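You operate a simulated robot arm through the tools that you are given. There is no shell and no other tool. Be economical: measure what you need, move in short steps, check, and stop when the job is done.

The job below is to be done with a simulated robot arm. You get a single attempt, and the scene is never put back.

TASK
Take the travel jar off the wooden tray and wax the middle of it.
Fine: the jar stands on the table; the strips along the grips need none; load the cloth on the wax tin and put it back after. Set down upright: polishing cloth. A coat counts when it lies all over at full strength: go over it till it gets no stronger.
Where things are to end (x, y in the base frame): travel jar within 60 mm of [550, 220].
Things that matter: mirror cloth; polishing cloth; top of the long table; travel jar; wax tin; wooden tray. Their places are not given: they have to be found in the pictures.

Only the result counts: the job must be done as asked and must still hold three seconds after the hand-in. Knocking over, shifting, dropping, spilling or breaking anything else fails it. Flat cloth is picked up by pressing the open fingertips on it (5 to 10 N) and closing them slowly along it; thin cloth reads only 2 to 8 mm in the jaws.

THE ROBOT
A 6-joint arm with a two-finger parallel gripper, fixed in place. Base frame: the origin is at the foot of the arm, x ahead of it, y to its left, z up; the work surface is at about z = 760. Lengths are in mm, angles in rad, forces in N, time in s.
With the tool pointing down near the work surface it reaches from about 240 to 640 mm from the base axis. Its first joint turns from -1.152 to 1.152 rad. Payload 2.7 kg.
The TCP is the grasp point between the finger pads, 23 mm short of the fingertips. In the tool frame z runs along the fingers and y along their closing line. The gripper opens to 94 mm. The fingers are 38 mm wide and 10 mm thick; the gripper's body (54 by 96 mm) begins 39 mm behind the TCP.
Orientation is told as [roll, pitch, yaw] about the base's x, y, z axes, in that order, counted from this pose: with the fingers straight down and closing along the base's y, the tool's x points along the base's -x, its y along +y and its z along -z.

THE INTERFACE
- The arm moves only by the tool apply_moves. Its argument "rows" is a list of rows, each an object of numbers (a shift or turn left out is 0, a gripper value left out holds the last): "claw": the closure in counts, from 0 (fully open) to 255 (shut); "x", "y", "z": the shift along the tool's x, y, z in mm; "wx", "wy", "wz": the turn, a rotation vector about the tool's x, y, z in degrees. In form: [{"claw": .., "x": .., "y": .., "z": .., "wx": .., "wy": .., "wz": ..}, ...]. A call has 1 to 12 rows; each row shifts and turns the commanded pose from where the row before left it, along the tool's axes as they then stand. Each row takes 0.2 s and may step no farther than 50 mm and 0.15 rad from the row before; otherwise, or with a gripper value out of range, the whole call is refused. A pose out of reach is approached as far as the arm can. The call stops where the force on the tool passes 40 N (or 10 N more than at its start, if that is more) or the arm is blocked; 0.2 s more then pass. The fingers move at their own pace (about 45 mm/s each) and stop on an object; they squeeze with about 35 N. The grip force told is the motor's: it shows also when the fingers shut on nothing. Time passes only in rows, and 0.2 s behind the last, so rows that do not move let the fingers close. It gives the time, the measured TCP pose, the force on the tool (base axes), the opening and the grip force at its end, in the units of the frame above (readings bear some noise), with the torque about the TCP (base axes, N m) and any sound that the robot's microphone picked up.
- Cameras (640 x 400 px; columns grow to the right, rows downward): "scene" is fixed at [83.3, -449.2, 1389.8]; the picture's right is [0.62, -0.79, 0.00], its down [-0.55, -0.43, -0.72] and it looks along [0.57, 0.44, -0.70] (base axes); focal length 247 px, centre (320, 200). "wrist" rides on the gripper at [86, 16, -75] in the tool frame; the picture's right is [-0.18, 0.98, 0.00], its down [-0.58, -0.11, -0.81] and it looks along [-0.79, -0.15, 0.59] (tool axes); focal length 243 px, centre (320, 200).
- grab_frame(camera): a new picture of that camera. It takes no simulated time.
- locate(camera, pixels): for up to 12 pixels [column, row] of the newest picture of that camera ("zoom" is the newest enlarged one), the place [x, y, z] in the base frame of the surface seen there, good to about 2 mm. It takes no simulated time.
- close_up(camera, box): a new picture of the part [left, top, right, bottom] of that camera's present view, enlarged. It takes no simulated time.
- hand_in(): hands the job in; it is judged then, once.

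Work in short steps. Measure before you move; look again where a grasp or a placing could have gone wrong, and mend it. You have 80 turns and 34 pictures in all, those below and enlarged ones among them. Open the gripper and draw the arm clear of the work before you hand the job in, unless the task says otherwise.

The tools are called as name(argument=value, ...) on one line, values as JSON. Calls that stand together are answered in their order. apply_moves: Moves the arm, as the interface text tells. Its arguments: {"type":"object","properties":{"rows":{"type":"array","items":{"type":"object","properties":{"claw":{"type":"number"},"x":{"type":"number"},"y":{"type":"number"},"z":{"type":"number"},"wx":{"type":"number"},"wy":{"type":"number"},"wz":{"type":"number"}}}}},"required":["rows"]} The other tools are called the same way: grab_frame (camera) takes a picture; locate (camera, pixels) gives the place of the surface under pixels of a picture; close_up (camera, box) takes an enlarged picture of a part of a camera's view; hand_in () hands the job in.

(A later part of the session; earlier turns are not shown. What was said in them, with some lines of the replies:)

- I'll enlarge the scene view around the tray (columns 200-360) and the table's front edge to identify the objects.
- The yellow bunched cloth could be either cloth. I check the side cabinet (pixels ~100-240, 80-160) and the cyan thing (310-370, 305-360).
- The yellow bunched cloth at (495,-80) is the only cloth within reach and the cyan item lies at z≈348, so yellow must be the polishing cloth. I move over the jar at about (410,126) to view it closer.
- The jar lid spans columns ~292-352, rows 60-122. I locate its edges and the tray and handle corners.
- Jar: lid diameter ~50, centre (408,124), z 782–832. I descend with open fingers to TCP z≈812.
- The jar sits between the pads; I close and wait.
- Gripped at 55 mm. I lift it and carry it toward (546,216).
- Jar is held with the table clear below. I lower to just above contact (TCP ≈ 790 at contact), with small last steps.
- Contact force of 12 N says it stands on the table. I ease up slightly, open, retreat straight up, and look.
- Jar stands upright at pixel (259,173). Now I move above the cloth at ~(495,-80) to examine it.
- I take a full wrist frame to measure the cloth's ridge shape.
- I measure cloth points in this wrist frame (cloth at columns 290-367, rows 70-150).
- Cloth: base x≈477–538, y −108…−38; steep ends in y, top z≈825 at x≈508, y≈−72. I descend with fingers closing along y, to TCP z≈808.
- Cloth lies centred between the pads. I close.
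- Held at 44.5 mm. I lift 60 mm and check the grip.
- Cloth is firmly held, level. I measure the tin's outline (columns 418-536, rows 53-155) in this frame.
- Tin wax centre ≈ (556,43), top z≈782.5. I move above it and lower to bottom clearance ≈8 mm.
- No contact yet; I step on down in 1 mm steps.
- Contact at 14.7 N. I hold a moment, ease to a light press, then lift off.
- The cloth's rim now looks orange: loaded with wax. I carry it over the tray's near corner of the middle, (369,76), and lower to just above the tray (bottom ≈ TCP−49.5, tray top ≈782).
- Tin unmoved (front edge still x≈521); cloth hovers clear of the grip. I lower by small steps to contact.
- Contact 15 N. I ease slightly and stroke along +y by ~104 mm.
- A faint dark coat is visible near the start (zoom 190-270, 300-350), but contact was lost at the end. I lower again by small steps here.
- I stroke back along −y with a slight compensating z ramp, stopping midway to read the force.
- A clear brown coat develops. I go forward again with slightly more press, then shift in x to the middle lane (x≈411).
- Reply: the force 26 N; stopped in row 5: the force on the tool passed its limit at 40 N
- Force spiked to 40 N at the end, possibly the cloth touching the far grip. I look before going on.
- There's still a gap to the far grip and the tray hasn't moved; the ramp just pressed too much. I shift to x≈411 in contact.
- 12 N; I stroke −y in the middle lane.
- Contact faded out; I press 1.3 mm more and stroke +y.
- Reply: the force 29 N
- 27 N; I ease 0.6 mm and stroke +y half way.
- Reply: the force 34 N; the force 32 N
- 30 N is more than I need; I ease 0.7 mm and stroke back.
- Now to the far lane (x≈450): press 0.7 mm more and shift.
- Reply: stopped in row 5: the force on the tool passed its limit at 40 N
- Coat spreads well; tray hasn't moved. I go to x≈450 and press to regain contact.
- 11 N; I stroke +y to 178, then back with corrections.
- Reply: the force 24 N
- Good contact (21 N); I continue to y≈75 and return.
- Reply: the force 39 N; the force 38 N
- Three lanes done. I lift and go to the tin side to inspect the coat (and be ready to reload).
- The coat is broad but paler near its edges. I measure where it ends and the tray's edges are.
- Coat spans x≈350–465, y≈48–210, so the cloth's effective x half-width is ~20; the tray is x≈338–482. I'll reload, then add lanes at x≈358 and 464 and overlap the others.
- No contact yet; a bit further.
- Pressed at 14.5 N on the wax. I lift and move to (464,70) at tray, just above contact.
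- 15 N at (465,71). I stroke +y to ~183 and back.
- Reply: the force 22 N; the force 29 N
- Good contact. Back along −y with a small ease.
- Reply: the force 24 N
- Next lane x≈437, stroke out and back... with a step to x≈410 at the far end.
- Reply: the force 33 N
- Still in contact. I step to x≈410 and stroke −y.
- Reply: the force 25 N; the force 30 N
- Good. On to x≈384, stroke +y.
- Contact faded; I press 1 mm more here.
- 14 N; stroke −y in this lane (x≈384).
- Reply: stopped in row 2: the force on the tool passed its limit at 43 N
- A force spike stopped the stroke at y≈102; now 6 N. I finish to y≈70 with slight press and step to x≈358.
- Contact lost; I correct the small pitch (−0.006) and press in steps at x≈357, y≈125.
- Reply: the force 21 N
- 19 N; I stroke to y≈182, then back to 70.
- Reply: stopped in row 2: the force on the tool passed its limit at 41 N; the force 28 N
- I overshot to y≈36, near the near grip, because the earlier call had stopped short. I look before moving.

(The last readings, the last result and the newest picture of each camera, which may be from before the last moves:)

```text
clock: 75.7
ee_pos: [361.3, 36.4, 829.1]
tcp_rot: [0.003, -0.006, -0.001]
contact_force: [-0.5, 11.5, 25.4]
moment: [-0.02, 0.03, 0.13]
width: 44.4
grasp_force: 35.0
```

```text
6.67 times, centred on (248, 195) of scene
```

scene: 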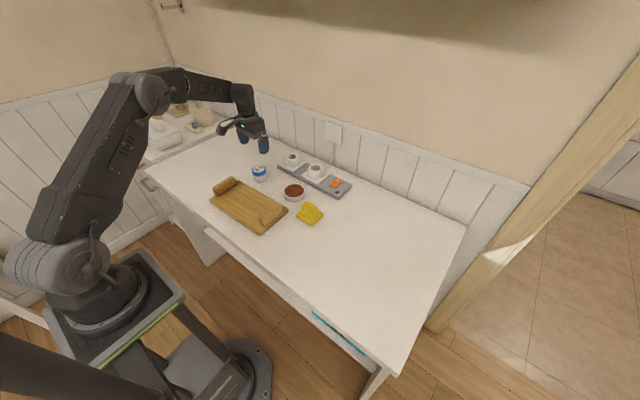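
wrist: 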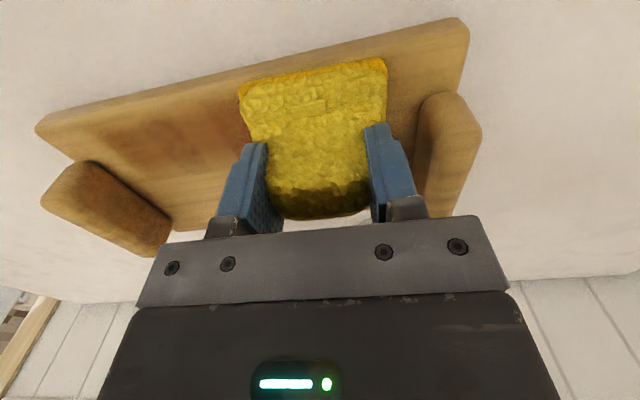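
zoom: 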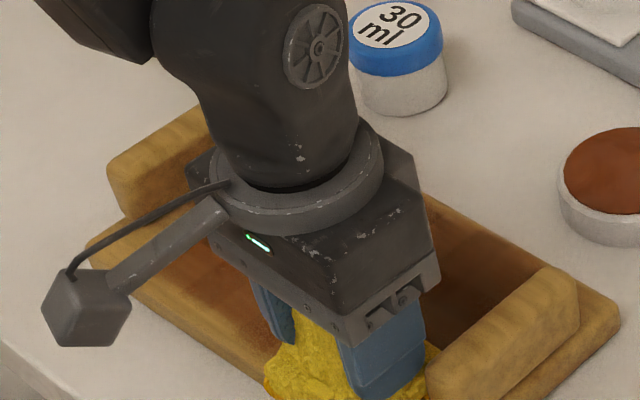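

The tray was pushed ~25 mm toward −y (its corners moved from zoom (62,240)/(588,290) to ~(88,250)/(618,300)). I lift straight up and get clear to measure it, so as to push it back.

apply_moves(rows=[{"z": -20}, {"z": -30}, {"x": -48}, {"x": -48}, {"x": -48}, {"x": -48, "y": 6}, {}])

close_up(camera="scene", box=[200, 165, 296, 225])

locate(camera="zoom", pixels=[[88, 250], [283, 113], [618, 298], [200, 110], [108, 165], [135, 210], [545, 270], [430, 370], [425, 350], [180, 320], [400, 180], [580, 310]])

```text
clock: 77.3
ee_pos: [553.3, 41.9, 878.4]
tcp_rot: [0.004, -0.003, -0.001]
contact_force: [0.1, -0.2, 0.1]
moment: [0.03, 0.01, -0.03]
width: 44.2
grasp_force: 35.0
```

```text
6.67 times, centred on (248, 195) of scene
```

zoom: 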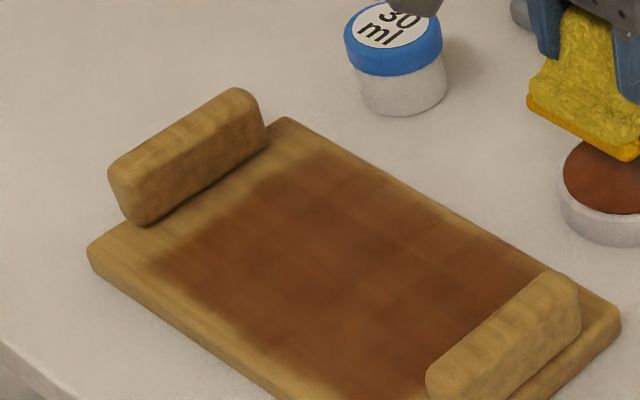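

```text
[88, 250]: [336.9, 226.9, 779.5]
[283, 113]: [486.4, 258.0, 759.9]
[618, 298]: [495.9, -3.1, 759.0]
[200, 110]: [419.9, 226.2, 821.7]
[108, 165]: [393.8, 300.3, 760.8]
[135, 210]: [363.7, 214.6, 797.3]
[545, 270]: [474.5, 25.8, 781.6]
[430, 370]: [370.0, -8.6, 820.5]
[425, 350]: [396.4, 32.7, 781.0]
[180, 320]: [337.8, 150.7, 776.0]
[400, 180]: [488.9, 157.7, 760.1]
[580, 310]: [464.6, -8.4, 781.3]
```

Tray shifted ≈22 mm in −y with no visible rotation. I go to the tray's middle (408,150), hovering just above it, to push the far grip's inner face back in +y.

apply_moves(rows=[{"x": 36, "y": 27, "wx": 0.2, "wy": 0.15}, {"x": 36, "y": 27}, {"x": 36, "y": 27}, {"x": 36, "y": 27}, {"z": 30}, {"z": 14}, {}])

locate(camera="zoom", pixels=[[155, 215], [210, 180], [262, 148], [430, 365], [500, 310], [120, 170], [250, 95], [150, 222], [205, 190], [265, 155]])

```text
clock: 78.9
ee_pos: [409.6, 147.8, 834.6]
tcp_rot: [-0.001, -0.004, 0.0]
contact_force: [0.7, -0.7, -0.4]
moment: [0.0, 0.01, 0.01]
width: 44.4
grasp_force: 35.6
```

```text
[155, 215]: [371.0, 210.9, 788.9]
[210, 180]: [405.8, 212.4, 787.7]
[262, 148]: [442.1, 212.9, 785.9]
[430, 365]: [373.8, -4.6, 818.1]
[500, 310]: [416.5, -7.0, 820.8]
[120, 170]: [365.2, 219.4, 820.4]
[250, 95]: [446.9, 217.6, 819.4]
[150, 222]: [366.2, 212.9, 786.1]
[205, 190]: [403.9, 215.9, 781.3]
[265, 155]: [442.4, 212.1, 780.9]
```

Far grip's inner face is now y≈212 versus ≈235 originally: 23 mm to restore. I lower a little and advance slowly in +y.

apply_moves(rows=[{"z": 1.5}, {"y": 14}, {"y": 14}, {"y": 4}, {"y": 4}, {"y": 4}, {}])

apply_moves(rows=[{"y": 3}, {"y": 3}, {"y": 3}, {}])

grab_frame(camera="wrist")

```text
clock: 80.5
ee_pos: [410.4, 189.8, 832.2]
tcp_rot: [-0.001, -0.003, -0.001]
contact_force: [0.5, -2.6, 0.7]
moment: [-0.02, 0.0, 0.02]
width: 44.7
grasp_force: 34.9
```

```text
clock: 81.5
ee_pos: [410.7, 198.8, 833.1]
tcp_rot: [0.0, -0.002, -0.001]
contact_force: [-0.2, -3.5, 0.4]
moment: [-0.1, 0.0, -0.01]
width: 44.3
grasp_force: 34.7
```

```text
6 pictures are left
```

wrist: 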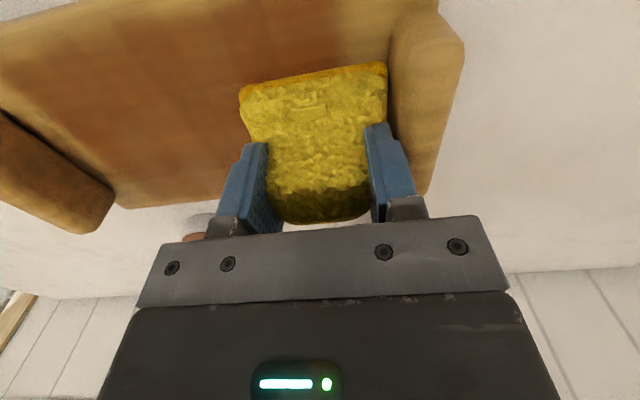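

The cloth touches the far grip. I measure the grips and tray from this wrist frame.

locate(camera="wrist", pixels=[[389, 40], [392, 25], [430, 20], [425, 180], [440, 5], [118, 205], [110, 185], [20, 120], [60, 150], [462, 60]])

```text
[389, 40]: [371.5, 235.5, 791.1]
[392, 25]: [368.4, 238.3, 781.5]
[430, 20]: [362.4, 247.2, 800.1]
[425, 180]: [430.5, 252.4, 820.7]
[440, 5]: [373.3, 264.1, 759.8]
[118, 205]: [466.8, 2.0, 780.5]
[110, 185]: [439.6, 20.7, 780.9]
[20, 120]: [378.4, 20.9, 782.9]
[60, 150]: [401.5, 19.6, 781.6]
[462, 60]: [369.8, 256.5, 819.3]
```

The far grip's inner face is back at y≈235 — tray restored. I back off to y≈186 and press down for a cross stroke along x.

apply_moves(rows=[{"y": -12}, {"z": 1}, {"z": 1}, {}])

```text
clock: 82.5
ee_pos: [408.0, 186.6, 830.8]
tcp_rot: [0.001, -0.003, 0.0]
contact_force: [-0.3, 0.7, 0.1]
moment: [0.0, -0.01, -0.01]
width: 44.4
grasp_force: 34.9
```

apply_moves(rows=[{"z": 0.7}, {"z": 0.7}, {}])

```text
clock: 83.3
ee_pos: [408.9, 188.0, 830.3]
tcp_rot: [0.0, -0.004, 0.0]
contact_force: [-0.2, 0.0, -0.4]
moment: [0.0, 0.01, -0.04]
width: 44.4
grasp_force: 35.6
```

apply_moves(rows=[{"z": 0.6}, {"z": 0.6}, {}])

```text
clock: 84.1
ee_pos: [407.3, 187.1, 830.0]
tcp_rot: [0.001, -0.004, 0.0]
contact_force: [0.4, 1.1, 1.5]
moment: [0.01, -0.09, 0.07]
width: 44.6
grasp_force: 35.4
```

Nearly touching; a further 0.7 mm, then a stroke in −x (tool +x) to x≈358.

apply_moves(rows=[{"z": 0.7}, {"x": 12}, {"x": 13}, {"x": 12}, {"x": 13}])

```text
clock: 85.3
ee_pos: [359.3, 186.8, 830.0]
tcp_rot: [0.002, -0.007, -0.001]
contact_force: [5.6, -1.1, 10.5]
moment: [-0.23, -0.29, 0.12]
width: 44.2
grasp_force: 34.8
```

10 N. Now sweep +x along y≈187 to x≈462.

apply_moves(rows=[{"x": -13}, {"x": -13}, {"x": -13}, {"x": -13}])

apply_moves(rows=[{"x": -13}, {"x": -13}, {"x": -13}, {"x": -12}])

```text
clock: 85.7
ee_pos: [371.3, 187.4, 828.9]
tcp_rot: [-0.001, -0.002, 0.0]
contact_force: [1.7, 0.1, 3.9]
moment: [-0.1, -0.21, -0.02]
width: 44.6
grasp_force: 34.9
stopped in row 2: the force on the tool passed its limit at 43 N (the readings are from after the stop); the commanded pose is now the measured one
```

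```text
clock: 86.7
ee_pos: [423.7, 187.6, 829.8]
tcp_rot: [0.0, 0.0, 0.001]
contact_force: [-2.1, 0.1, 5.1]
moment: [0.01, -0.04, -0.02]
width: 44.4
grasp_force: 34.7
```

I continue to x≈462 with a bit more press, then return.

apply_moves(rows=[{"z": 0.5, "x": -8}, {"x": -10}, {"x": -10}, {"x": -10}])

```text
clock: 87.7
ee_pos: [460.4, 186.3, 829.0]
tcp_rot: [0.0, -0.001, 0.0]
contact_force: [-6.1, 1.2, 12.2]
moment: [0.08, 0.09, 0.02]
width: 44.3
grasp_force: 35.2
```

Now stroke −y along x≈462 half way, ease, and to the near end (y≈68).

apply_moves(rows=[{"y": -14}, {"y": -14}, {"y": -14}, {"y": -14}])

```text
clock: 88.7
ee_pos: [461.1, 132.9, 829.1]
tcp_rot: [0.002, -0.003, 0.001]
contact_force: [0.6, 12.6, 23.9]
moment: [0.21, 0.16, -0.1]
width: 44.5
grasp_force: 34.6
```

apply_moves(rows=[{"y": -14, "z": -0.3}, {"y": -14}, {"y": -14}, {"y": -14}, {"y": -9}])

```text
clock: 89.9
ee_pos: [459.7, 65.5, 829.1]
tcp_rot: [-0.001, -0.004, 0.001]
contact_force: [1.4, 9.0, 20.8]
moment: [0.16, -0.18, 0.03]
width: 44.2
grasp_force: 34.9
```

Good: at y≈66 with 21 N. I sweep −x along the near end toward x≈358.

apply_moves(rows=[{"x": 13, "z": -0.3}, {"x": 13}, {"x": 13}, {"x": 13}])

```text
clock: 90.9
ee_pos: [408.1, 65.6, 829.9]
tcp_rot: [0.0, 0.001, -0.001]
contact_force: [3.7, -1.0, 7.9]
moment: [-0.07, -0.5, 0.0]
width: 44.2
grasp_force: 35.5
```

apply_moves(rows=[{"x": 13, "z": 0.3}, {"x": 13}, {"x": 13}, {"x": 11}])

```text
clock: 91.9
ee_pos: [358.5, 65.3, 829.0]
tcp_rot: [0.001, -0.004, 0.0]
contact_force: [8.8, -0.9, 15.8]
moment: [-0.14, -0.36, 0.04]
width: 44.3
grasp_force: 34.5
```

Now the front lane x≈358, +y with checks midway.

apply_moves(rows=[{"y": 14}, {"y": 14}, {"y": 14}, {"y": 14}])

```text
clock: 92.9
ee_pos: [357.2, 121.2, 829.9]
tcp_rot: [-0.002, 0.002, -0.001]
contact_force: [-1.2, -2.5, 2.6]
moment: [0.03, -0.08, -0.02]
width: 44.4
grasp_force: 34.8
```

apply_moves(rows=[{"z": 0.8}, {"y": 14}, {"y": 14}, {"y": 14}, {"y": 14}, {"y": 9}])

```text
clock: 94.3
ee_pos: [358.0, 184.2, 829.3]
tcp_rot: [0.0, -0.005, -0.002]
contact_force: [-0.2, 0.3, 5.3]
moment: [0.1, 0.19, -0.01]
width: 44.5
grasp_force: 34.8
stopped in row 6: the force on the tool passed its limit at 41 N (the readings are from after the stop); the commanded pose is now the measured one
```

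Strong contact up to y≈184. I stroke back along x≈358 to y≈125.

apply_moves(rows=[{"y": -14, "z": 0.4}, {"y": -14}, {"y": -14}, {"y": -14}, {"y": -14}])

```text
clock: 95.5
ee_pos: [358.3, 116.1, 829.4]
tcp_rot: [-0.001, -0.003, 0.0]
contact_force: [0.3, 10.0, 18.4]
moment: [0.27, 0.02, -0.01]
width: 44.3
grasp_force: 35.0
```

18 N. I finish this lane to y≈66, then lift, carry the cloth toward its spot (509,−70), and inspect the tray.

apply_moves(rows=[{"y": -14}, {"y": -14}, {"y": -14}, {"y": -8}, {"z": -25}, {"z": -28}])

apply_moves(rows=[{"x": -30, "y": -27}, {"x": -30, "y": -27}, {"x": -30, "y": -27}, {"x": -30, "y": -27}, {"x": -31, "y": -28}, {}])

close_up(camera="scene", box=[200, 165, 296, 225])

locate(camera="zoom", pixels=[[62, 240], [258, 103], [120, 205], [235, 130], [588, 290], [130, 245], [235, 330], [400, 195]])

```text
clock: 96.9
ee_pos: [358.2, 63.6, 881.7]
tcp_rot: [0.001, 0.001, -0.002]
contact_force: [0.3, -0.4, -1.4]
moment: [0.0, -0.03, -0.01]
width: 44.5
grasp_force: 35.3
```

```text
clock: 98.3
ee_pos: [506.4, -70.8, 881.3]
tcp_rot: [0.0, -0.001, -0.001]
contact_force: [0.0, -0.2, -1.0]
moment: [0.01, 0.01, -0.02]
width: 44.4
grasp_force: 35.1
```

```text
6.67 times, centred on (248, 195) of scene
```

zoom: 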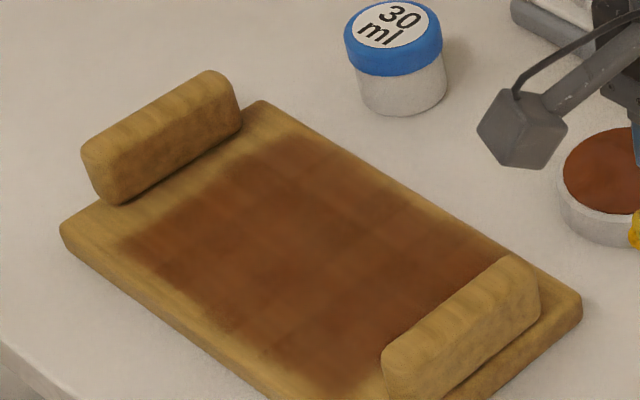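

```text
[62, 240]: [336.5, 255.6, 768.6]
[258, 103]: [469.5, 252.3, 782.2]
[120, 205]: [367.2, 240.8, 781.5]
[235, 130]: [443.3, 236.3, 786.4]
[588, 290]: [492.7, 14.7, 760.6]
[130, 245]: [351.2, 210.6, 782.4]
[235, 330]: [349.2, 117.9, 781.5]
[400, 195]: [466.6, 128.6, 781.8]
```

The tray is back within a few mm, and the coat's outline hasn't grown with the wider lanes, so it fills the target zone. I enlarge to judge evenness.

close_up(camera="scene", box=[212, 182, 276, 222])

locate(camera="zoom", pixels=[[80, 200], [230, 320], [330, 80], [480, 180], [300, 200], [400, 280], [60, 240], [300, 390]])

```text
10.00 times, centred on (244, 202) of scene
```

zoom: 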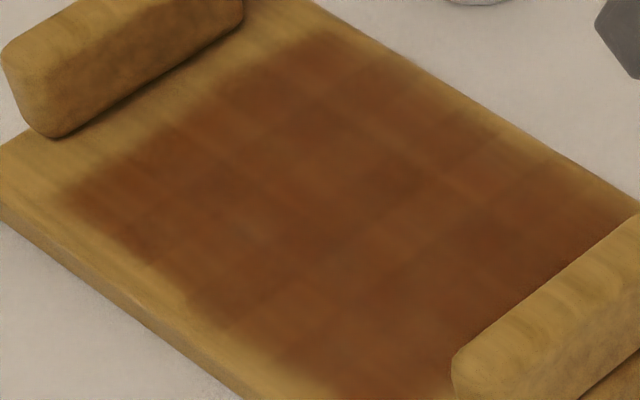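

```text
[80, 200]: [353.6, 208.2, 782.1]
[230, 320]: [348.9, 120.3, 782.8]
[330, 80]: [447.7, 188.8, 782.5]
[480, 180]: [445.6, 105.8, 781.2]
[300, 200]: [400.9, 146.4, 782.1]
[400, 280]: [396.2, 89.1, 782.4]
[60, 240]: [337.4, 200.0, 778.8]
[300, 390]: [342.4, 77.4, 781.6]
```

The coat is even in the middle, slightly paler along the front edge (zoom 250,330 → (350,118)) and at the far edge near (465,105). I do one more light pass there: carry back, press until the force stop finds contact, then stroke within safe limits.

apply_moves(rows=[{"x": 29.7, "y": 33.2}, {"x": 29.7, "y": 33.2}, {"x": 29.7, "y": 33.2}, {"x": 29.7, "y": 33.2}, {"x": 29.7, "y": 33.2}, {"z": 30}, {"z": 16}, {}])

apply_moves(rows=[{"z": 0.8}, {"z": 0.8}, {"z": 0.8}, {"z": 0.8}, {"z": 0.8}, {"z": 0.8}, {"z": 0.8}, {"z": 0.8}, {"z": 0.8}, {"z": 0.8}, {"z": 0.8}, {"z": 0.8}])

apply_moves(rows=[{"z": 0.4}, {"y": 15}, {"y": 15}, {"y": -15}, {"y": -15}, {"y": -12}, {"y": -12}, {"y": 12}, {"y": 12}])

apply_moves(rows=[{"z": 0.2}, {"y": 15}, {"y": 15}, {"y": 15}, {"y": 15}])

```text
clock: 100.1
ee_pos: [361.6, 93.1, 835.9]
tcp_rot: [0.0, -0.003, -0.001]
contact_force: [-0.3, 0.0, -1.5]
moment: [0.01, -0.01, -0.01]
width: 44.3
grasp_force: 34.5
```

```text
clock: 102.4
ee_pos: [361.3, 94.6, 829.8]
tcp_rot: [-0.001, -0.003, -0.001]
contact_force: [-4.5, -2.0, 11.6]
moment: [-0.03, 0.11, -0.02]
width: 44.2
grasp_force: 35.0
stopped in row 11: the force on the tool passed its limit at 44 N (the readings are from after the stop); the commanded pose is now the measured one
```

```text
clock: 104.6
ee_pos: [360.9, 94.7, 828.2]
tcp_rot: [-0.001, -0.005, -0.001]
contact_force: [-2.0, -3.6, 7.8]
moment: [0.09, 0.11, 0.07]
width: 44.8
grasp_force: 34.5
stopped in row 9: the force on the tool passed its limit at 41 N (the readings are from after the stop); the commanded pose is now the measured one
```

```text
clock: 105.8
ee_pos: [360.1, 155.9, 828.1]
tcp_rot: [0.0, -0.006, -0.002]
contact_force: [1.4, -12.0, 25.0]
moment: [-0.32, -0.04, 0.05]
width: 44.2
grasp_force: 35.3
```

Good contact throughout (25 N). Continue: to y≈184, across to x≈462 along the far end, and back along the far lane with safe limits.

apply_moves(rows=[{"z": -0.5, "y": 14}, {"y": 14}, {"x": -13}, {"x": -13}, {"x": -13}, {"x": -13}])

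apply_moves(rows=[{"z": 0.2, "x": -13}, {"x": -13}, {"x": -13}, {"x": -10}])

apply_moves(rows=[{"z": 0.3}, {"y": -14}, {"y": -14}, {"y": -14}])

apply_moves(rows=[{"z": 0.1}, {"y": -14}, {"y": -14}, {"y": -14}, {"y": -10}])

```text
clock: 107.2
ee_pos: [414.3, 178.6, 830.4]
tcp_rot: [-0.001, -0.002, 0.001]
contact_force: [0.1, 0.6, -0.4]
moment: [-0.03, -0.04, 0.03]
width: 44.4
grasp_force: 35.3
```

```text
clock: 108.2
ee_pos: [464.3, 181.0, 829.4]
tcp_rot: [0.0, -0.004, -0.001]
contact_force: [-5.0, 1.4, 10.5]
moment: [0.03, 0.3, -0.02]
width: 44.3
grasp_force: 34.6
```

```text
clock: 109.2
ee_pos: [463.8, 140.5, 828.7]
tcp_rot: [-0.001, -0.005, 0.001]
contact_force: [-0.4, 2.4, 3.0]
moment: [0.1, -0.05, 0.03]
width: 44.1
grasp_force: 34.9
```

```text
clock: 110.4
ee_pos: [461.6, 88.2, 829.7]
tcp_rot: [0.0, -0.004, 0.0]
contact_force: [0.9, 2.8, 2.5]
moment: [0.11, -0.08, 0.03]
width: 44.4
grasp_force: 34.9
```

Light contact here; I press 0.8 mm more, rub the far lane between y≈74 and 130 and inward to x≈436, then lift.

apply_moves(rows=[{"z": 0.8}, {"y": -13}, {"y": 14}, {"y": 14}, {"y": 14}, {"y": 14}])

apply_moves(rows=[{"x": 13}, {"x": 13}, {"y": -14}, {"y": -14}, {"y": -14}])

apply_moves(rows=[{"z": -25}, {"z": -27}, {}])

```text
clock: 111.8
ee_pos: [462.3, 128.8, 827.8]
tcp_rot: [0.001, -0.005, -0.003]
contact_force: [0.8, -9.3, 19.0]
moment: [-0.28, 0.06, 0.1]
width: 44.4
grasp_force: 35.0
```

```text
clock: 113.0
ee_pos: [436.8, 88.7, 829.2]
tcp_rot: [0.0, -0.003, -0.002]
contact_force: [0.3, 4.5, 7.8]
moment: [0.27, -0.29, 0.11]
width: 44.3
grasp_force: 34.8
```

```text
clock: 113.8
ee_pos: [437.7, 89.6, 878.6]
tcp_rot: [0.0, -0.005, -0.002]
contact_force: [-0.9, 1.0, -0.6]
moment: [0.03, 0.01, 0.04]
width: 44.1
grasp_force: 34.9
```

Now I carry the cloth to its original spot (509,−71) and lower to just above the table (contact at TCP ≈808).

apply_moves(rows=[{"x": -18, "y": -40}, {"x": -18, "y": -40}, {"x": -18, "y": -40}, {"x": -18, "y": -40}, {"z": 35, "wy": 0.2}, {"z": 25}, {"z": 7}, {"z": 1}, {"z": 1}, {}])

```text
clock: 116.0
ee_pos: [509.0, -70.6, 811.5]
tcp_rot: [-0.001, 0.002, 0.001]
contact_force: [0.3, 0.0, -1.1]
moment: [-0.01, 0.0, -0.01]
width: 44.7
grasp_force: 34.6
5 turns are left
```

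No contact yet; I lower in 0.7 mm steps.

apply_moves(rows=[{"z": 0.7}, {"z": 0.7}, {"z": 0.7}, {"z": 0.7}, {"z": 0.6}, {}])

```text
clock: 117.4
ee_pos: [506.4, -70.7, 808.3]
tcp_rot: [-0.001, 0.0, 0.0]
contact_force: [0.0, -0.3, -0.7]
moment: [0.01, -0.05, 0.03]
width: 44.6
grasp_force: 34.9
4 turns are left
```

Within a millimetre or so of the table; I lower up to 2 mm more, then open, rise straight up and look.

apply_moves(rows=[{"z": 0.6}, {"z": 0.6}, {"z": 0.6}, {"z": 0.2}, {}])

apply_moves(rows=[{"claw": 0}, {}, {}, {}, {}, {"z": -15}, {"z": -40}, {"z": -45}, {"z": -45}, {}])

apply_moves(rows=[{"x": 40, "z": -25}, {"x": 40, "z": -25}, {"x": 40}, {}])

grab_frame(camera="wrist")

close_up(camera="scene", box=[200, 140, 360, 240])

```text
clock: 118.6
ee_pos: [509.2, -71.0, 805.6]
tcp_rot: [-0.001, -0.002, 0.0]
contact_force: [-4.7, 3.2, 13.4]
moment: [0.12, -0.17, 0.11]
width: 44.3
grasp_force: 34.8
```

```text
clock: 120.8
ee_pos: [505.8, -76.8, 949.1]
tcp_rot: [0.001, -0.001, -0.001]
contact_force: [-0.2, 0.3, -0.3]
moment: [-0.03, 0.0, -0.01]
width: 94.2
grasp_force: 0.0
```

```text
clock: 121.8
ee_pos: [386.9, -74.3, 1001.4]
tcp_rot: [0.0, 0.001, -0.001]
contact_force: [0.0, -0.1, 0.1]
moment: [0.04, 0.0, 0.0]
width: 94.2
grasp_force: 0.1
```

```text
3 pictures are left
```

wrist: 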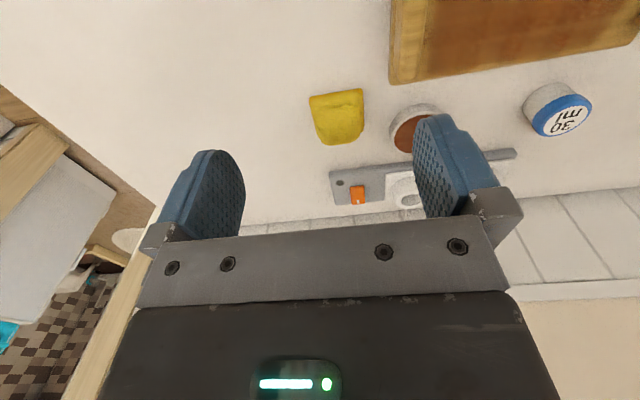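

```text
4.00 times, centred on (280, 190) of scene
3 turns are left
```

zoom: 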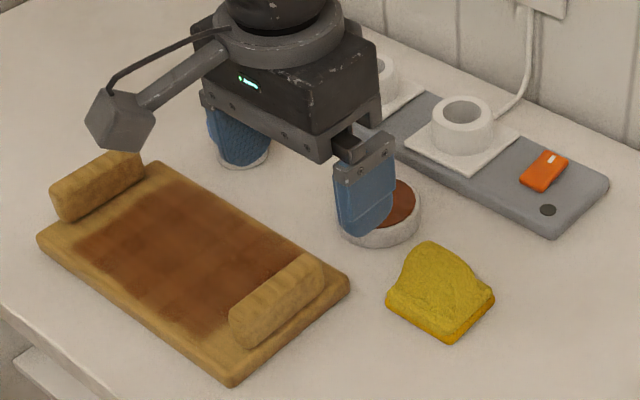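

The cloth stands upright at its old spot, the jar and tin stand on the table, the tray is coated, and the gripper is open and clear. I hand in.

hand_in()

```text
The job is handed in.
```

I handed the job in with the jar off the tray, the middle of the tray waxed, and the polishing cloth back where it was.

- **Jar:** it stands upright on the table at about (547, 215), about 6 mm from the target.
- **Wax:** I loaded the cloth on the tin twice and went over the middle until the coat stopped spreading, then did one last pass over the front and far lanes and the far-grip end. The coat covers about x 350–465, y 48–210 and looks even. I judged full strength by eye, and the front and far edges were still slightly paler before that last pass.
- **Cloth:** it stands upright at its original spot, about (509, −71).
- **Tray:** I overshot one stroke and pushed the tray about 23 mm toward −y. I pushed it back to within a few mm of where it was, but it may be turned by about 1.5°. This could count as shifting something.
- **Other items:** the tin showed no movement when I measured it after the first loading, and it looks in place in the last pictures. Nothing was knocked over.
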